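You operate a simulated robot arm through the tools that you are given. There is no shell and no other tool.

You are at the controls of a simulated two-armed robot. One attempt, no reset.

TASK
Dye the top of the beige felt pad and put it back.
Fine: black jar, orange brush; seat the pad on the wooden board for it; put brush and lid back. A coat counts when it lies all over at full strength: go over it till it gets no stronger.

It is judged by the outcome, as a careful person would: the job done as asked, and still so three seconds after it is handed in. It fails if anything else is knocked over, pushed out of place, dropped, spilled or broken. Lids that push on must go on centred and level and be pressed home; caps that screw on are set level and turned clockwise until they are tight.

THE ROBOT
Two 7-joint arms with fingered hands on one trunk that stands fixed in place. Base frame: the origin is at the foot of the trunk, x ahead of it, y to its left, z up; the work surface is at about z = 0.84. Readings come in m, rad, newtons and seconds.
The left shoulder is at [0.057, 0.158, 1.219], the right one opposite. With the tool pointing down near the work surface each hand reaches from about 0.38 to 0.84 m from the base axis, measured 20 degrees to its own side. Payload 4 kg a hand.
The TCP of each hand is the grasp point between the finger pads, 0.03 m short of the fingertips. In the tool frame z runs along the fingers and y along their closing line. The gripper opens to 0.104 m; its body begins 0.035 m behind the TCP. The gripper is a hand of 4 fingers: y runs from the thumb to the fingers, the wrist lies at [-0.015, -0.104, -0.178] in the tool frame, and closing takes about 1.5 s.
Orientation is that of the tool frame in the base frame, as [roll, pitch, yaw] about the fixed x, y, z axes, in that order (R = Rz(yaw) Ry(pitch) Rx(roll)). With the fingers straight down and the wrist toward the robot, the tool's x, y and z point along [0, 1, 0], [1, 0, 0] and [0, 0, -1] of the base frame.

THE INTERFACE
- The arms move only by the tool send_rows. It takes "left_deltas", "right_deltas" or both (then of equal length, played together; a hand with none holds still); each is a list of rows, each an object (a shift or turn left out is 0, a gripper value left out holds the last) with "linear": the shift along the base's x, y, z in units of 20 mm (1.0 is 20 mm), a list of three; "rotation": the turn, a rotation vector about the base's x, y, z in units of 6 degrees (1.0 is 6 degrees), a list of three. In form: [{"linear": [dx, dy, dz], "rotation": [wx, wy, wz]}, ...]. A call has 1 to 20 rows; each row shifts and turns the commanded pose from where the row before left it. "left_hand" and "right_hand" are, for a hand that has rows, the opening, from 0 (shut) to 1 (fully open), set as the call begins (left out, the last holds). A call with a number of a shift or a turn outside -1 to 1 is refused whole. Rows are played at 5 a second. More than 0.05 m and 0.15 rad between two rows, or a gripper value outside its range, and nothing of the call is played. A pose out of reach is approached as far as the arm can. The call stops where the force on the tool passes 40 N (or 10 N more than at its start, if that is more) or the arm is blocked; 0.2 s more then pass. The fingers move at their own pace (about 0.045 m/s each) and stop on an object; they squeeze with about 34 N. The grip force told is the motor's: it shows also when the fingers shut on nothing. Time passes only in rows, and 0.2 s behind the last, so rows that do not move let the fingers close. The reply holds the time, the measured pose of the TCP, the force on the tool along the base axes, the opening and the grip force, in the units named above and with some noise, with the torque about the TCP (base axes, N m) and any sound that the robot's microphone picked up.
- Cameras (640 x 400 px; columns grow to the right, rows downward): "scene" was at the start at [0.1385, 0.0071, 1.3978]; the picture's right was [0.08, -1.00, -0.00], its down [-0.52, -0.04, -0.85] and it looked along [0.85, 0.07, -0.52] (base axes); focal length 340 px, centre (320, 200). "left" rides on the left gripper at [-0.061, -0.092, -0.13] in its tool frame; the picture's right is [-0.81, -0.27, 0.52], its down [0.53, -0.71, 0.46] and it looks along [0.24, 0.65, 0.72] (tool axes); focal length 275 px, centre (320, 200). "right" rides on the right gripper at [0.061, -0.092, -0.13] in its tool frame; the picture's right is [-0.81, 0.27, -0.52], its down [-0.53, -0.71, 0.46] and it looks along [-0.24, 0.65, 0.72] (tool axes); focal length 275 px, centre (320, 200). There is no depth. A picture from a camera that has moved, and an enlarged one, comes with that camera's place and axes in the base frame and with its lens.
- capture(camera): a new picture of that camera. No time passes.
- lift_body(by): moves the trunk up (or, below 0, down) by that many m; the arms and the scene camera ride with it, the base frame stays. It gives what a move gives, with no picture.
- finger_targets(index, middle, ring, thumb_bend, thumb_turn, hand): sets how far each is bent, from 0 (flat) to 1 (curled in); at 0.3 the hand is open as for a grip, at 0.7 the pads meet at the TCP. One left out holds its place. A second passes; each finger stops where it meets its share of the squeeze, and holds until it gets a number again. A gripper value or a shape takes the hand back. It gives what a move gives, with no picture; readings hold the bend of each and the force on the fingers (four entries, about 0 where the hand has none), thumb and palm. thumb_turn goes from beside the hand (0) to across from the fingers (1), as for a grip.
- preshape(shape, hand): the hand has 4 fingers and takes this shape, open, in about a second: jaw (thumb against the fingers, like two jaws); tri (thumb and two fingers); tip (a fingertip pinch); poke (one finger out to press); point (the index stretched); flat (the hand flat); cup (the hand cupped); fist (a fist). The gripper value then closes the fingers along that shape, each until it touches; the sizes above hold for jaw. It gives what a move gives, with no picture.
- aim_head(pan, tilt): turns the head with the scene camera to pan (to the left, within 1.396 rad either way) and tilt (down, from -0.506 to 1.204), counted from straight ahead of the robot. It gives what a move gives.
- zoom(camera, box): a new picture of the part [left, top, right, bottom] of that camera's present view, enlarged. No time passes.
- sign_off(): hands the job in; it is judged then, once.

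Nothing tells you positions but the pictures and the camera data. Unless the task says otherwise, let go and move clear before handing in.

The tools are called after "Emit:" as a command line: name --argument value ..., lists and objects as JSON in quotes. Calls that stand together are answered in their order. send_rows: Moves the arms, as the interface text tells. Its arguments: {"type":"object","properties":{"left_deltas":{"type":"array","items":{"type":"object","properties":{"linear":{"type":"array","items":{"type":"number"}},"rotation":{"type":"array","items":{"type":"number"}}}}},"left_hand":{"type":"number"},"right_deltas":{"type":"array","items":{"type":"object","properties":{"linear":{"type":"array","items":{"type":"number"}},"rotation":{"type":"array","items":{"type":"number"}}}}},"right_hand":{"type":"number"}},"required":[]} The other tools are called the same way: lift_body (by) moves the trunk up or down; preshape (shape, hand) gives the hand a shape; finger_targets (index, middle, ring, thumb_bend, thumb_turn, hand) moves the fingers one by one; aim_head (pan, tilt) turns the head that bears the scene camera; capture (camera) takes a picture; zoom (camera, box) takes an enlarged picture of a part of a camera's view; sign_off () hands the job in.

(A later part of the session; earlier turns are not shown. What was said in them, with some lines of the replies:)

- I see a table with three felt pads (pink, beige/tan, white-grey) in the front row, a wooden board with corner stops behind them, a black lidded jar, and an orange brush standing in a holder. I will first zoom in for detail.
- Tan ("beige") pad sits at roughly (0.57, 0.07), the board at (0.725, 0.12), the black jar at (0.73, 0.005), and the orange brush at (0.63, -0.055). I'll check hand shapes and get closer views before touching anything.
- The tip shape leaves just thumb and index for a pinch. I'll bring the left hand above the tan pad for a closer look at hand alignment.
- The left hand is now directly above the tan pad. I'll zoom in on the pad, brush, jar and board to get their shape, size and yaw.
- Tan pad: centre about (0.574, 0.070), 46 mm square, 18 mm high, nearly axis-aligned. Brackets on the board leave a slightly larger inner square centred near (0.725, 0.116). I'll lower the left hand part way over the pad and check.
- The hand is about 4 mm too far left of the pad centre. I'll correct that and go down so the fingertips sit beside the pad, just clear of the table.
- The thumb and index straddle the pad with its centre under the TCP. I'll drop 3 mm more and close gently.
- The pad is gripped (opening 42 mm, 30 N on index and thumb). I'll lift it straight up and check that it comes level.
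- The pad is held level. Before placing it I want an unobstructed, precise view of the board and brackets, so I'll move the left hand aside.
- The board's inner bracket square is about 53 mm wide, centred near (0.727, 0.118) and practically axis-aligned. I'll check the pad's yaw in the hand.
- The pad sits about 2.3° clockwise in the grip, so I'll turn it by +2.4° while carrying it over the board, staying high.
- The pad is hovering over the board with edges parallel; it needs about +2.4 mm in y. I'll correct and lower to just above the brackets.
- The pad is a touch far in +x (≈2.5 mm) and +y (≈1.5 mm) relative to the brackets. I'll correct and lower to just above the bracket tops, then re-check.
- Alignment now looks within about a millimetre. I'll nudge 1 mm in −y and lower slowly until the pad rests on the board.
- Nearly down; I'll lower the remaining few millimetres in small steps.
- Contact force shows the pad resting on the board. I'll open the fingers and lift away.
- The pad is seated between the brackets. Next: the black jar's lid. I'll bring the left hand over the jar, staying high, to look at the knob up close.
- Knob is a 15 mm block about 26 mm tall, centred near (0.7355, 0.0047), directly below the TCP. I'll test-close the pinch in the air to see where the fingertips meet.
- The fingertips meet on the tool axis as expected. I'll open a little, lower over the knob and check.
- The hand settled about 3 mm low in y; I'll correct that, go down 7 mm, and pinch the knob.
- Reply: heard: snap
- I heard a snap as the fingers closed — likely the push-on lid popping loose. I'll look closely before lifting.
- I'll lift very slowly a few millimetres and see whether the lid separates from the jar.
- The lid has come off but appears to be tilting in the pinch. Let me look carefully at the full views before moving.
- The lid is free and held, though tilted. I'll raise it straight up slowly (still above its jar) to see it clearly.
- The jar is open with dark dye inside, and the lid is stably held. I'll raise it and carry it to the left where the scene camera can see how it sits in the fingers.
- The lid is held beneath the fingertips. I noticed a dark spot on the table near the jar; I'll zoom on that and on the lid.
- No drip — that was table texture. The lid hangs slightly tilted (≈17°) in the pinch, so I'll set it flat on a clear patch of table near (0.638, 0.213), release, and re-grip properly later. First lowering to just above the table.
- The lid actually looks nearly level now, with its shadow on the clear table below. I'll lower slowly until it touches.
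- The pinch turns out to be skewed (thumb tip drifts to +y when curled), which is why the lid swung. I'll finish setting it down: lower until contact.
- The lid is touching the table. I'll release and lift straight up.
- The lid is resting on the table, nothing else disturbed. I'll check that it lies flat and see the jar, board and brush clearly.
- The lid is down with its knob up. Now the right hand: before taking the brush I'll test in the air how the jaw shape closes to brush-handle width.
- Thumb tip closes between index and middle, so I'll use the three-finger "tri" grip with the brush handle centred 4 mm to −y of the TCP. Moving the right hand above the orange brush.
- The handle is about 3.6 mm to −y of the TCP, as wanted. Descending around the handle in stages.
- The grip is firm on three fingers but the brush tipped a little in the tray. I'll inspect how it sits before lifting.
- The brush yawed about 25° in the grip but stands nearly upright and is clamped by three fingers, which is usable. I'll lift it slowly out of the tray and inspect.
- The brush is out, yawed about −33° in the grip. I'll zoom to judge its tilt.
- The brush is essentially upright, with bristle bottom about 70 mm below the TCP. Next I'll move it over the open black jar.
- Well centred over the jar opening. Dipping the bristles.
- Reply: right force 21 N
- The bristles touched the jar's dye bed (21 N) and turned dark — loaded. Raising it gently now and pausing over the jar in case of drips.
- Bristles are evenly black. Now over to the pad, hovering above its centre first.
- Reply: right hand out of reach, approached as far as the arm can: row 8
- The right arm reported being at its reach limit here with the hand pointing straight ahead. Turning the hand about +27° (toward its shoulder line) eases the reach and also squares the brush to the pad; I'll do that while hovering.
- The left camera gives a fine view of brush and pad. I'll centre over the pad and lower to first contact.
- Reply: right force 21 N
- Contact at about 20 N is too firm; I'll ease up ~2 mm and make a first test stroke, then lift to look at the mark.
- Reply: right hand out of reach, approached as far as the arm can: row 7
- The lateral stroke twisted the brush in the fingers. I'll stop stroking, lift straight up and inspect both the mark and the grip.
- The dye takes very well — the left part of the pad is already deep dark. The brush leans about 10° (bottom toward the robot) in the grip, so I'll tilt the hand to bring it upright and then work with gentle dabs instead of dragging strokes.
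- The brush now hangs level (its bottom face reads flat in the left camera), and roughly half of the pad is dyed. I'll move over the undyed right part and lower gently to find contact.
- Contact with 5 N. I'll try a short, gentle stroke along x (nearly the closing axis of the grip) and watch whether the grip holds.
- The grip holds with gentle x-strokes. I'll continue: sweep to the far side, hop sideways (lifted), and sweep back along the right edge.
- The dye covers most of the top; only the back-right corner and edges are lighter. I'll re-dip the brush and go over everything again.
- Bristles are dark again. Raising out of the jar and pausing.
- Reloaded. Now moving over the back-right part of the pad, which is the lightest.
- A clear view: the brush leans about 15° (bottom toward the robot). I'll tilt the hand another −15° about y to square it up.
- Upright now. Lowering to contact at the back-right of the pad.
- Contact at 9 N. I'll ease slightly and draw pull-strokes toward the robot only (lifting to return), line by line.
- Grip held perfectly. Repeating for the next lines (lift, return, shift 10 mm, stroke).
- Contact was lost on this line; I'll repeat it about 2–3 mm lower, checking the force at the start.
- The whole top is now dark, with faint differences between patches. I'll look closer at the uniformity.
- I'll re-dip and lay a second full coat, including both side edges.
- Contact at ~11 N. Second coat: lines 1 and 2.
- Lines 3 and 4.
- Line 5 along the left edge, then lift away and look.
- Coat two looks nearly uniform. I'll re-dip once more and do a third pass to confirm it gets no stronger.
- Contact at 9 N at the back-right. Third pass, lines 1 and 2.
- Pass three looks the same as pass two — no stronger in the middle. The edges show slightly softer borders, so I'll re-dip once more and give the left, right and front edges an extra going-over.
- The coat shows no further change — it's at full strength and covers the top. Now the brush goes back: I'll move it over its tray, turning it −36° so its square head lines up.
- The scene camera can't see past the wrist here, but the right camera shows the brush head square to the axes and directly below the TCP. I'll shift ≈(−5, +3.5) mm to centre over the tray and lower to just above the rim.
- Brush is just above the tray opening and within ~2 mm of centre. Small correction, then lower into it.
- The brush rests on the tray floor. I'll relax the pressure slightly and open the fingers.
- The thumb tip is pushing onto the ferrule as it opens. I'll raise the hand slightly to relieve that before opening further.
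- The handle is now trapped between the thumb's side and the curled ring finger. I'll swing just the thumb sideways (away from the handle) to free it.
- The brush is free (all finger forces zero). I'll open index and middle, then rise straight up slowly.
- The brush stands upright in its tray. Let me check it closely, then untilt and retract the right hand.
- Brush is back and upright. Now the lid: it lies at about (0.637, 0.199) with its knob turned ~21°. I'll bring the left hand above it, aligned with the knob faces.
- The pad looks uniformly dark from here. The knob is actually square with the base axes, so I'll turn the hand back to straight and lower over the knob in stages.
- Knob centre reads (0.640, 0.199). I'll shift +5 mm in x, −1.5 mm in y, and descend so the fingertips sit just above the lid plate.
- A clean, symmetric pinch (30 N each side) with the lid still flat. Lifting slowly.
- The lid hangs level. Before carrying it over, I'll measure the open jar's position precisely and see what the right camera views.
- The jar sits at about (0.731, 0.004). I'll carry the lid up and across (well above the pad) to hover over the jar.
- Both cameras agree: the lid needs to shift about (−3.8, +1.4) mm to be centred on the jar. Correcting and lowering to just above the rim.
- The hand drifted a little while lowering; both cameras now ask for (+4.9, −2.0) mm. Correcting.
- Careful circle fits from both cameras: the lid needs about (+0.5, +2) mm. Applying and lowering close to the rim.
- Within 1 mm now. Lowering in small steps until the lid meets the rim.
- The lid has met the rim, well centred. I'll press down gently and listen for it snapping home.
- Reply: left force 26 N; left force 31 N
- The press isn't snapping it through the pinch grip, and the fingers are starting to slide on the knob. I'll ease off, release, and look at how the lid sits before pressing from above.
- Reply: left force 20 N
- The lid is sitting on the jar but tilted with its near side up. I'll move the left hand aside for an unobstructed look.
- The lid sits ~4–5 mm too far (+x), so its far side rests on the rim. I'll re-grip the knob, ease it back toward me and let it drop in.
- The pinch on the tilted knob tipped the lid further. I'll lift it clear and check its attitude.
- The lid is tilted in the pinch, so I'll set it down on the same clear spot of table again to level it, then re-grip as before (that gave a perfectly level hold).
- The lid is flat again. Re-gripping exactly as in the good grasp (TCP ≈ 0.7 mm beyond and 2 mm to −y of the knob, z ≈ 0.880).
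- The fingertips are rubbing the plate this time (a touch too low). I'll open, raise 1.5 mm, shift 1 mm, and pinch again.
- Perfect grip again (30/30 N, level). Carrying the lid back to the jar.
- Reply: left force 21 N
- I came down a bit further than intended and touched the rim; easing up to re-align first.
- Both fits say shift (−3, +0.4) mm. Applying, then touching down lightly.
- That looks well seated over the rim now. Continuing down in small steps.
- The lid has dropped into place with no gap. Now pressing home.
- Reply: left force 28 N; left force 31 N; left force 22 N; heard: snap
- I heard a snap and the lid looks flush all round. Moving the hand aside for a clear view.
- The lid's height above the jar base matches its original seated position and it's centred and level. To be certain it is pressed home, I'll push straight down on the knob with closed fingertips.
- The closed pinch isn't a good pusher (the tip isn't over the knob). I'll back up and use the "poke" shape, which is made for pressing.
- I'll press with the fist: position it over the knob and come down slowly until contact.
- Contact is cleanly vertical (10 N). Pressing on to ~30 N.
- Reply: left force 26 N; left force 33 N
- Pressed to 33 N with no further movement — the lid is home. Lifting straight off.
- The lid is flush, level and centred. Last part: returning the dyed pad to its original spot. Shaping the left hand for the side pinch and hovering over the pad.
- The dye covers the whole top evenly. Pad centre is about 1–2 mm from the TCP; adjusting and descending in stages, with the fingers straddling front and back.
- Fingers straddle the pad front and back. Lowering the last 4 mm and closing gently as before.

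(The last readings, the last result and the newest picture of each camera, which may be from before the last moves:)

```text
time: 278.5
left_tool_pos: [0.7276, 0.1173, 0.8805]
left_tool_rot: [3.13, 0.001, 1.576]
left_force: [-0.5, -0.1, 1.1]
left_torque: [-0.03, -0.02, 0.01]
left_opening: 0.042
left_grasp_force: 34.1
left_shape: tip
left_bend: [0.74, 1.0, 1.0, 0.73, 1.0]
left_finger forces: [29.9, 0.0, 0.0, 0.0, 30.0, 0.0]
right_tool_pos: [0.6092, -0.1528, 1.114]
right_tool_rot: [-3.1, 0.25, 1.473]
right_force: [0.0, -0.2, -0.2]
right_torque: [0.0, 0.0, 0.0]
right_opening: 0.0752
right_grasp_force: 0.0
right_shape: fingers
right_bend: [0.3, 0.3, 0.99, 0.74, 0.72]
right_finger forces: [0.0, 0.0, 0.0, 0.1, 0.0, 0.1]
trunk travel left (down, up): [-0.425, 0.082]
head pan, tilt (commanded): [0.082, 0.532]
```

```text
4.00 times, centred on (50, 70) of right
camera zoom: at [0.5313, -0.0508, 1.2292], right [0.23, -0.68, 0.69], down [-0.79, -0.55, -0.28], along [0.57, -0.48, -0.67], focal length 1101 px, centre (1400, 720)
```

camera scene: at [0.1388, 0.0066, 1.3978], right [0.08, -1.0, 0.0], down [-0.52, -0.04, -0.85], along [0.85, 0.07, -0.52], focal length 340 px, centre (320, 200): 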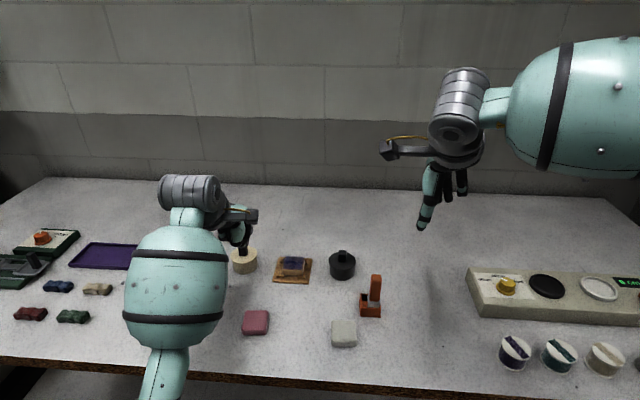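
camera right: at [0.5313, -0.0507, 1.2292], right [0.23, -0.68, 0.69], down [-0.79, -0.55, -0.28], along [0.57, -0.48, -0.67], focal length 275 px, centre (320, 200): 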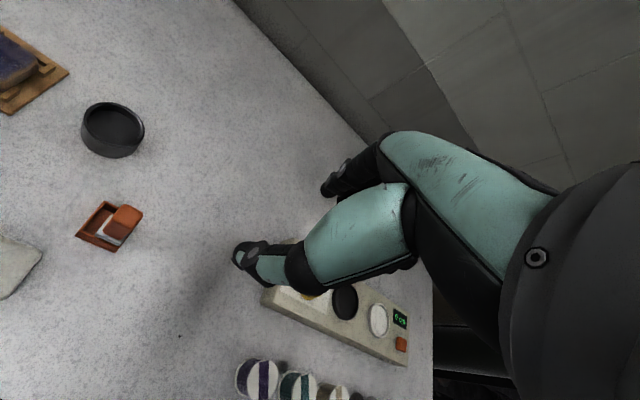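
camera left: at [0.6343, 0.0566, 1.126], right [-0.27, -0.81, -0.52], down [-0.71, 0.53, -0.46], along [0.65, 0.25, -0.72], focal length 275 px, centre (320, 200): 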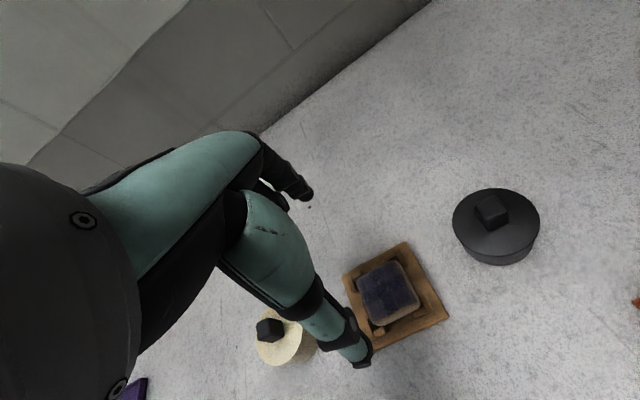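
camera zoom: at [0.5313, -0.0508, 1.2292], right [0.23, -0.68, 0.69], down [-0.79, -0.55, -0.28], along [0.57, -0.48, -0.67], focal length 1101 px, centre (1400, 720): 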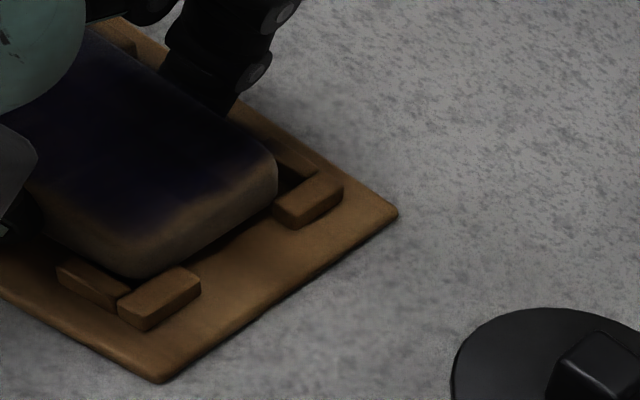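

The pad is gripped by its sides (30 N each, 42 mm), fingers clear of the dyed top. Lifting straight up out of the brackets.

Emit:
send_rows --left_deltas '[{"linear": [0, 0, 0.2]}, {"linear": [0, 0, 0.3]}, {"linear": [0, 0, 0.5]}, {"linear": [0, 0, 0.8]}, {"linear": [0, 0, 0.9]}, {"linear": [0, 0, 0.9]}, {"linear": [0, 0, 0]}]'

Emit:
zoom --camera "left" --box '[280, 180, 430, 330]'

Emit:
zoom --camera "right" --box '[0, 0, 120, 120]'

Emit:
zoom --camera "scene" --box '[245, 220, 345, 300]'

```text
time: 280.1
left_tool_pos: [0.7284, 0.1181, 0.9544]
left_tool_rot: [3.131, 0.0, 1.573]
left_force: [-0.3, -0.2, -0.5]
left_torque: [0.01, 0.02, 0.02]
left_opening: 0.0421
left_grasp_force: 33.8
left_shape: tip
left_bend: [0.74, 1.0, 1.0, 0.73, 1.0]
left_finger forces: [30.0, 0.0, 0.0, 0.0, 30.0, 0.1]
right_tool_pos: [0.6087, -0.1526, 1.1124]
right_tool_rot: [-3.103, 0.252, 1.471]
right_force: [-0.3, 0.2, 0.2]
right_torque: [0.02, 0.0, 0.01]
right_opening: 0.0753
right_grasp_force: 0.0
right_shape: fingers
right_bend: [0.3, 0.3, 0.99, 0.74, 0.72]
right_finger forces: [0.0, 0.0, 0.0, 0.0, 0.1, 0.0]
trunk travel left (down, up): [-0.425, 0.082]
head pan, tilt (commanded): [0.082, 0.532]
```

```text
2.67 times, centred on (355, 255) of left
camera zoom: at [0.6345, 0.0571, 1.0867], right [-0.27, -0.81, -0.52], down [-0.71, 0.53, -0.46], along [0.65, 0.25, -0.72], focal length 734 px, centre (227, 53)
```

zoom: 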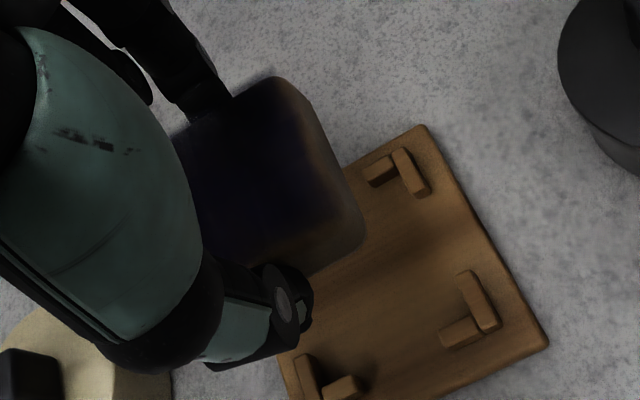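

```text
3.33 times, centred on (60, 60) of right
camera zoom: at [0.5313, -0.0508, 1.2292], right [0.23, -0.68, 0.69], down [-0.79, -0.55, -0.28], along [0.57, -0.48, -0.67], focal length 918 px, centre (1187, 667)
```

zoom: 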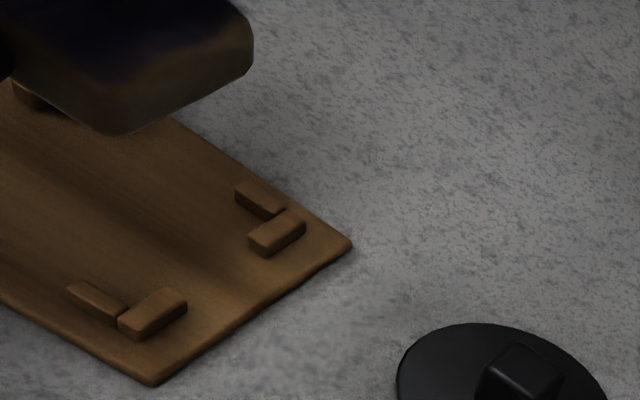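

```text
5.00 times, centred on (295, 260) of scene
camera zoom: at [0.1389, 0.0071, 1.3978], right [0.08, -1.0, 0.0], down [-0.52, -0.04, -0.85], along [0.85, 0.07, -0.52], focal length 1699 px, centre (445, -100)
```

zoom: 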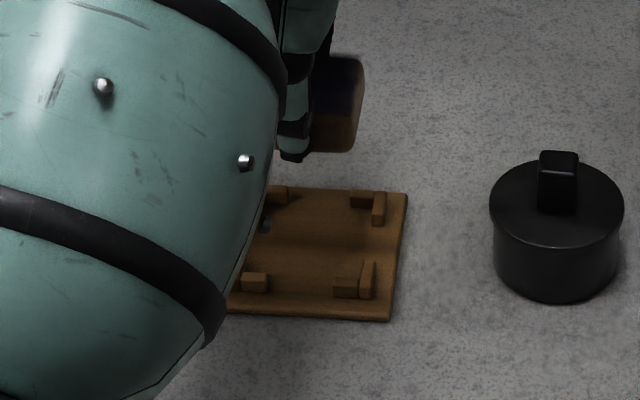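

The board is clean and the pad is up. Carrying it back over its original spot (0.572, 0.070), turning −2.8° to restore its original angle.

Emit:
send_rows --left_deltas '[{"linear": [0, 0, 0.5]}, {"linear": [-0.78, -0.243, 0.2], "rotation": [0, 0, -0.047]}, {"linear": [-0.78, -0.243, 0], "rotation": [0, 0, -0.047]}, {"linear": [-0.78, -0.243, 0], "rotation": [0, 0, -0.047]}, {"linear": [-0.78, -0.243, 0], "rotation": [0, 0, -0.047]}, {"linear": [-0.78, -0.243, 0], "rotation": [0, 0, -0.047]}, {"linear": [-0.78, -0.243, 0], "rotation": [0, 0, -0.047]}, {"linear": [-0.78, -0.243, 0], "rotation": [0, 0, -0.047]}, {"linear": [-0.78, -0.243, 0], "rotation": [0, 0, -0.047]}, {"linear": [-0.78, -0.243, 0], "rotation": [0, 0, -0.047]}, {"linear": [-0.78, -0.243, 0], "rotation": [0, 0, -0.047]}, {"linear": [0, 0, -0.8]}, {"linear": [0, 0, -0.8]}, {"linear": [0, 0, 0]}]'

Emit:
zoom --camera "scene" --box '[220, 230, 400, 360]'

Emit:
zoom --camera "left" --box '[280, 180, 500, 360]'

```text
time: 283.1
left_tool_pos: [0.5702, 0.0692, 0.9371]
left_tool_rot: [3.132, 0.0, 1.525]
left_force: [0.5, 0.8, 0.0]
left_torque: [0.0, 0.03, 0.0]
left_opening: 0.0417
left_grasp_force: 33.9
left_shape: tip
left_bend: [0.74, 1.0, 1.0, 0.73, 1.0]
left_finger forces: [30.0, 0.1, 0.0, 0.1, 30.0, 0.1]
right_tool_pos: [0.6089, -0.1529, 1.1131]
right_tool_rot: [-3.099, 0.252, 1.471]
right_force: [-0.4, -0.2, -0.5]
right_torque: [-0.01, 0.0, 0.02]
right_opening: 0.0747
right_grasp_force: 0.0
right_shape: fingers
right_bend: [0.3, 0.3, 0.99, 0.74, 0.72]
right_finger forces: [0.0, 0.0, 0.1, 0.1, 0.0, 0.0]
trunk travel left (down, up): [-0.425, 0.082]
head pan, tilt (commanded): [0.082, 0.532]
```

```text
3.08 times, centred on (310, 295) of scene
camera zoom: at [0.1384, 0.007, 1.3979], right [0.08, -1.0, 0.0], down [-0.52, -0.04, -0.85], along [0.85, 0.07, -0.52], focal length 1046 px, centre (351, -92)
```

zoom: 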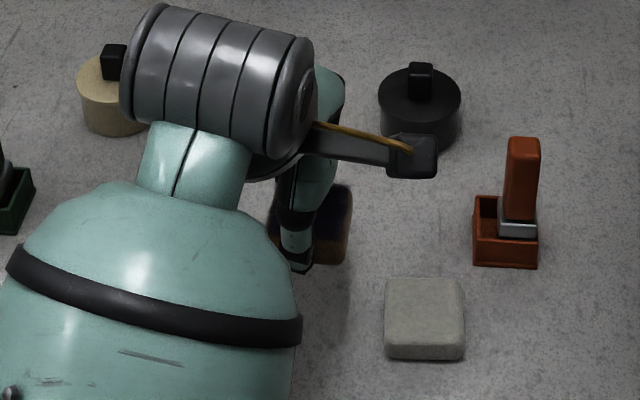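

```text
2.22 times, centred on (390, 270) of left
camera zoom: at [0.4749, 0.012, 1.0689], right [-0.31, -0.8, -0.52], down [-0.68, 0.56, -0.46], along [0.66, 0.21, -0.72], focal length 612 px, centre (164, 44)
```

zoom: 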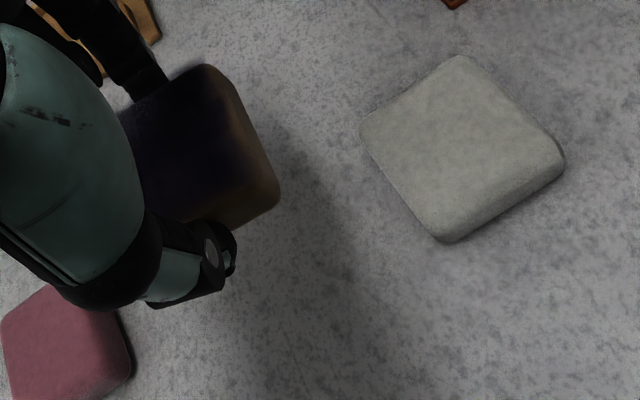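

Emit:
send_rows --left_deltas '[{"linear": [0.08, 0.03, -0.6]}, {"linear": [0, 0, -0.8]}, {"linear": [0, 0, -0.7]}, {"linear": [0, 0, -0.4]}, {"linear": [0, 0, -0.15]}, {"linear": [0, 0, 0]}]'

Emit:
zoom --camera "scene" --box '[260, 270, 360, 350]'

Emit:
zoom --camera "left" --box '[280, 180, 430, 330]'

```text
time: 284.5
left_tool_pos: [0.5731, 0.0693, 0.8825]
left_tool_rot: [3.131, -0.001, 1.525]
left_force: [0.9, 0.3, -0.6]
left_torque: [-0.01, 0.01, -0.04]
left_opening: 0.0422
left_grasp_force: 34.1
left_shape: tip
left_bend: [0.74, 1.0, 1.0, 0.73, 1.0]
left_finger forces: [30.0, 0.1, 0.1, 0.0, 30.0, 0.1]
right_tool_pos: [0.61, -0.1522, 1.1127]
right_tool_rot: [-3.101, 0.249, 1.474]
right_force: [0.0, 0.1, 0.5]
right_torque: [0.04, 0.01, 0.01]
right_opening: 0.0749
right_grasp_force: 0.2
right_shape: fingers
right_bend: [0.3, 0.3, 0.99, 0.74, 0.72]
right_finger forces: [0.0, 0.1, 0.0, 0.1, 0.0, 0.1]
trunk travel left (down, up): [-0.425, 0.082]
head pan, tilt (commanded): [0.082, 0.532]
```

```text
5.00 times, centred on (310, 310) of scene
camera zoom: at [0.1386, 0.0071, 1.3978], right [0.08, -1.0, 0.0], down [-0.52, -0.04, -0.85], along [0.85, 0.07, -0.52], focal length 1699 px, centre (370, -350)
```

zoom: 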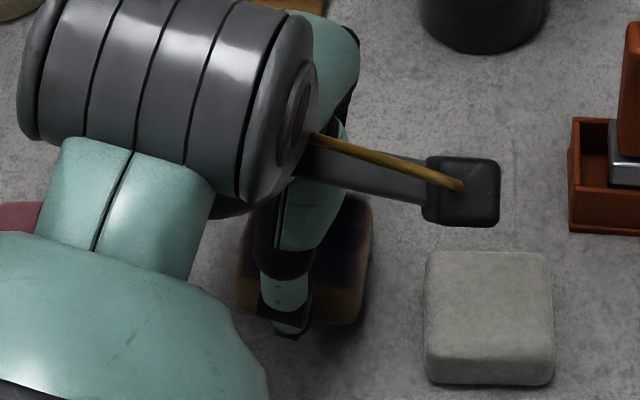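

```text
2.67 times, centred on (355, 255) of left
camera zoom: at [0.477, 0.0127, 1.0148], right [-0.31, -0.8, -0.52], down [-0.68, 0.56, -0.46], along [0.66, 0.21, -0.72], focal length 734 px, centre (227, 53)
```

zoom: 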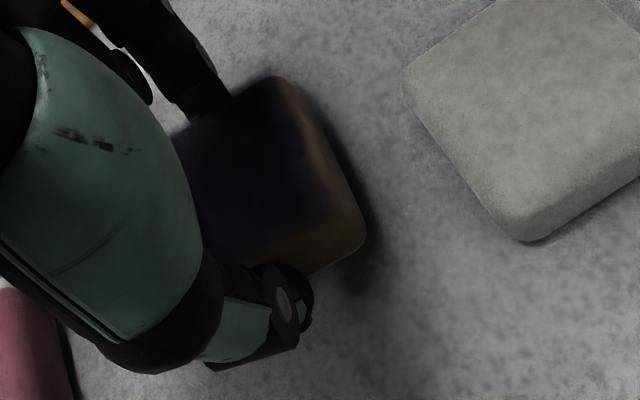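

Emit:
send_rows --left_deltas '[{"linear": [-0.06, 0.09, -0.08]}, {"linear": [0, 0, -0.1]}, {"linear": [0, 0, -0.06]}, {"linear": [0, 0, 0]}]'

Emit:
zoom --camera "scene" --box '[260, 270, 360, 350]'

```text
time: 285.5
left_tool_pos: [0.5704, 0.0713, 0.8776]
left_tool_rot: [3.131, -0.001, 1.525]
left_force: [-0.1, -0.1, -0.3]
left_torque: [-0.03, -0.02, 0.0]
left_opening: 0.0423
left_grasp_force: 33.8
left_shape: tip
left_bend: [0.74, 1.0, 1.0, 0.73, 1.0]
left_finger forces: [30.0, 0.1, 0.1, 0.0, 29.9, 0.1]
right_tool_pos: [0.6086, -0.1513, 1.1132]
right_tool_rot: [-3.099, 0.251, 1.472]
right_force: [-0.2, 0.2, 0.8]
right_torque: [0.02, 0.0, -0.03]
right_opening: 0.0749
right_grasp_force: 0.0
right_shape: fingers
right_bend: [0.3, 0.3, 0.99, 0.74, 0.72]
right_finger forces: [0.0, 0.1, 0.0, 0.0, 0.0, 0.1]
trunk travel left (down, up): [-0.425, 0.082]
head pan, tilt (commanded): [0.082, 0.532]
```

```text
5.00 times, centred on (310, 310) of scene
camera zoom: at [0.1385, 0.0071, 1.3978], right [0.08, -1.0, 0.0], down [-0.52, -0.04, -0.85], along [0.85, 0.07, -0.52], focal length 1699 px, centre (370, -350)
```

zoom: 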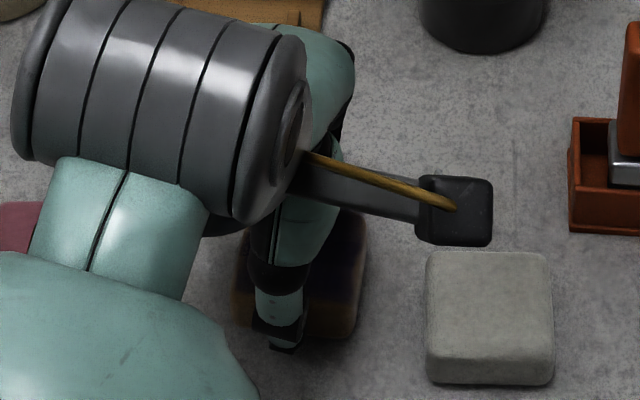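

The pad's outline now matches its original place. Lowering the last millimetres to contact.

Emit:
send_rows --left_deltas '[{"linear": [0, 0, -0.06]}, {"linear": [0, 0, -0.06]}, {"linear": [0, 0, 0]}]'

```text
time: 286.3
left_tool_pos: [0.5714, 0.07, 0.8749]
left_tool_rot: [3.13, 0.002, 1.527]
left_force: [-0.4, -0.4, 0.2]
left_torque: [-0.02, -0.01, 0.01]
left_opening: 0.042
left_grasp_force: 34.2
left_shape: tip
left_bend: [0.74, 1.0, 1.0, 0.73, 1.0]
left_finger forces: [29.9, 0.0, 0.0, 0.0, 30.1, 0.0]
right_tool_pos: [0.6083, -0.1523, 1.1129]
right_tool_rot: [-3.099, 0.251, 1.474]
right_force: [0.2, -0.8, -1.2]
right_torque: [-0.02, 0.06, -0.01]
right_opening: 0.0753
right_grasp_force: 0.1
right_shape: fingers
right_bend: [0.3, 0.3, 0.99, 0.74, 0.72]
right_finger forces: [0.0, 0.0, 0.1, 0.1, 0.0, 0.0]
trunk travel left (down, up): [-0.425, 0.082]
head pan, tilt (commanded): [0.082, 0.532]
```

Emit:
send_rows --left_deltas '[{"linear": [0, 0, -0.06]}, {"linear": [0, 0, -0.05]}, {"linear": [0, 0, 0]}]'

```text
time: 287.1
left_tool_pos: [0.5705, 0.0696, 0.8749]
left_tool_rot: [3.127, 0.0, 1.526]
left_force: [0.0, 0.0, 7.3]
left_torque: [-0.04, 0.01, -0.01]
left_opening: 0.0429
left_grasp_force: 33.5
left_shape: tip
left_bend: [0.74, 1.0, 1.0, 0.74, 1.0]
left_finger forces: [30.3, 0.0, 0.1, 0.0, 30.0, 0.0]
right_tool_pos: [0.6085, -0.1523, 1.1127]
right_tool_rot: [-3.102, 0.25, 1.472]
right_force: [-0.7, -0.1, -0.6]
right_torque: [-0.03, 0.03, 0.02]
right_opening: 0.075
right_grasp_force: 0.1
right_shape: fingers
right_bend: [0.3, 0.3, 0.99, 0.74, 0.72]
right_finger forces: [0.0, 0.1, 0.0, 0.0, 0.0, 0.0]
trunk travel left (down, up): [-0.425, 0.082]
head pan, tilt (commanded): [0.082, 0.532]
```

Touching the table. Unloading, opening, and lifting away.

Emit:
send_rows --left_deltas '[{"linear": [0, 0, 0.06]}, {"linear": [0, 0, 0]}]'

Emit:
send_rows --left_deltas '[{"linear": [0, 0, 0]}, {"linear": [0, 0, 0]}, {"linear": [0, 0, 0]}, {"linear": [0, 0, 0]}, {"linear": [0, 0, 0]}, {"linear": [0, 0, 0.4]}, {"linear": [0, 0, 0.8]}, {"linear": [0, 0, 1]}, {"linear": [0, 0, 1]}, {"linear": [-0.1, 0.3, 1]}, {"linear": [-0.2, 0.8, 1]}, {"linear": [-0.2, 1, 1]}, {"linear": [-0.2, 1, 1]}, {"linear": [-0.2, 1, 0.8]}, {"linear": [-0.2, 1, 0.8]}, {"linear": [-0.2, 1, 0.8]}, {"linear": [0, 1, 0.5]}, {"linear": [0, 1, 0.3]}, {"linear": [0, 0.9, 0]}, {"linear": [0, 0, 0]}]' --left_hand 1.0

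Emit:
capture --camera "scene"

Emit:
zoom --camera "scene" --box '[220, 230, 400, 360]'

Emit:
zoom --camera "scene" --box '[280, 300, 335, 345]'

```text
time: 287.7
left_tool_pos: [0.5698, 0.0709, 0.8739]
left_tool_rot: [3.133, 0.0, 1.525]
left_force: [-1.1, -1.1, 3.7]
left_torque: [-0.04, -0.01, -0.02]
left_opening: 0.0436
left_grasp_force: 33.8
left_shape: tip
left_bend: [0.74, 1.0, 1.0, 0.74, 1.0]
left_finger forces: [30.0, 0.1, 0.0, 0.0, 30.1, 0.1]
right_tool_pos: [0.6091, -0.1531, 1.113]
right_tool_rot: [-3.102, 0.251, 1.473]
right_force: [0.1, 0.2, -0.2]
right_torque: [-0.02, 0.01, -0.01]
right_opening: 0.0753
right_grasp_force: 0.0
right_shape: fingers
right_bend: [0.3, 0.3, 0.99, 0.74, 0.72]
right_finger forces: [0.0, 0.0, 0.0, 0.0, 0.0, 0.1]
trunk travel left (down, up): [-0.425, 0.082]
head pan, tilt (commanded): [0.082, 0.532]
```

```text
time: 291.9
left_tool_pos: [0.544, 0.2512, 1.0806]
left_tool_rot: [3.13, 0.001, 1.524]
left_force: [-0.4, 0.4, -0.6]
left_torque: [0.03, -0.02, 0.02]
left_opening: 0.1036
left_grasp_force: 0.0
left_shape: tip
left_bend: [0.3, 0.98, 0.99, 0.3, 0.98]
left_finger forces: [0.0, 0.1, 0.0, 0.1, 0.0, 0.0]
right_tool_pos: [0.6103, -0.1518, 1.112]
right_tool_rot: [-3.1, 0.253, 1.473]
right_force: [0.2, -0.1, 0.1]
right_torque: [0.01, -0.04, 0.01]
right_opening: 0.0749
right_grasp_force: 0.1
right_shape: fingers
right_bend: [0.3, 0.3, 0.99, 0.74, 0.72]
right_finger forces: [0.0, 0.0, 0.1, 0.0, 0.0, 0.1]
trunk travel left (down, up): [-0.425, 0.082]
head pan, tilt (commanded): [0.082, 0.532]
```

```text
taken
camera scene: at [0.1386, 0.0074, 1.3978], right [0.08, -1.0, 0.0], down [-0.52, -0.04, -0.85], along [0.85, 0.07, -0.52], focal length 340 px, centre (320, 200)
```

scene: 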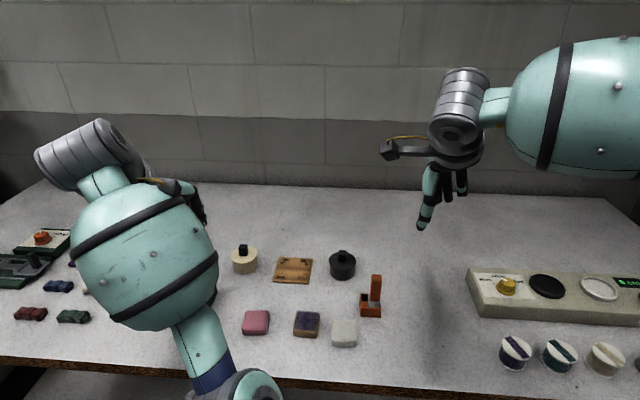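

```text
3.08 times, centred on (310, 295) of scene
camera zoom: at [0.1386, 0.0074, 1.3978], right [0.08, -1.0, 0.0], down [-0.52, -0.04, -0.85], along [0.85, 0.07, -0.52], focal length 1046 px, centre (351, -92)
```

zoom: 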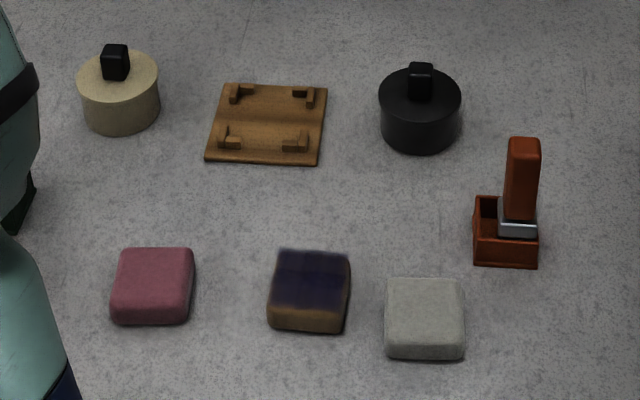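

```text
8.89 times, centred on (308, 322) of scene
camera zoom: at [0.1386, 0.0074, 1.3978], right [0.08, -1.0, 0.0], down [-0.52, -0.04, -0.85], along [0.85, 0.07, -0.52], focal length 3021 px, centre (431, -889)
```

zoom: 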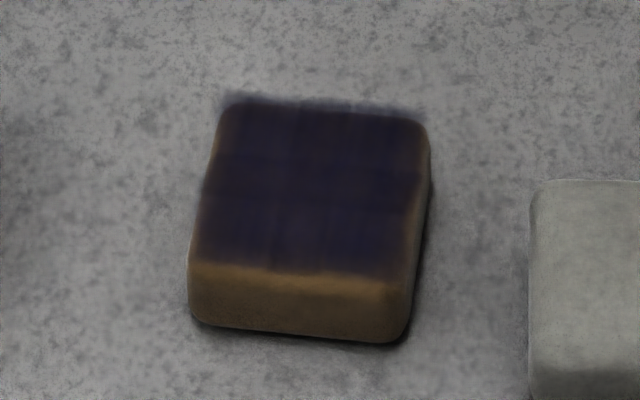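

Everything is where it should be: the pad, dyed evenly on top, is back in its original spot. The board is empty and clean, the black jar is closed with a flush, centred lid, and the orange brush stands in its tray. Both hands are clear and nothing else was moved, so I'm handing in.

Emit:
sign_off

```text
The job is handed in.
```

The job is handed in. The beige pad's top is dyed and the pad is back at its original spot to within about 2 mm.

- **Dye:** I used the black jar and the orange brush, with the pad seated on the wooden board. I put on three full coats, then went over the left, right and front edges again. The last passes made no visible difference.
- **Lid:** it is back on the jar, level and centred. I heard a snap when I let go of it, and pressing down with 33 N moved it no further. Seating it took two tries, because the first time it sat off-centre and tilted.
- **Brush:** it stands upright in its tray, a little to one side of where it first stood.
- **Jar:** it may have shifted by up to about 4 mm while I was dipping. In the last pictures it lines up with where it started.
- **Everything else:** the board is empty and clean, nothing was knocked over or spilled, and both hands are clear.
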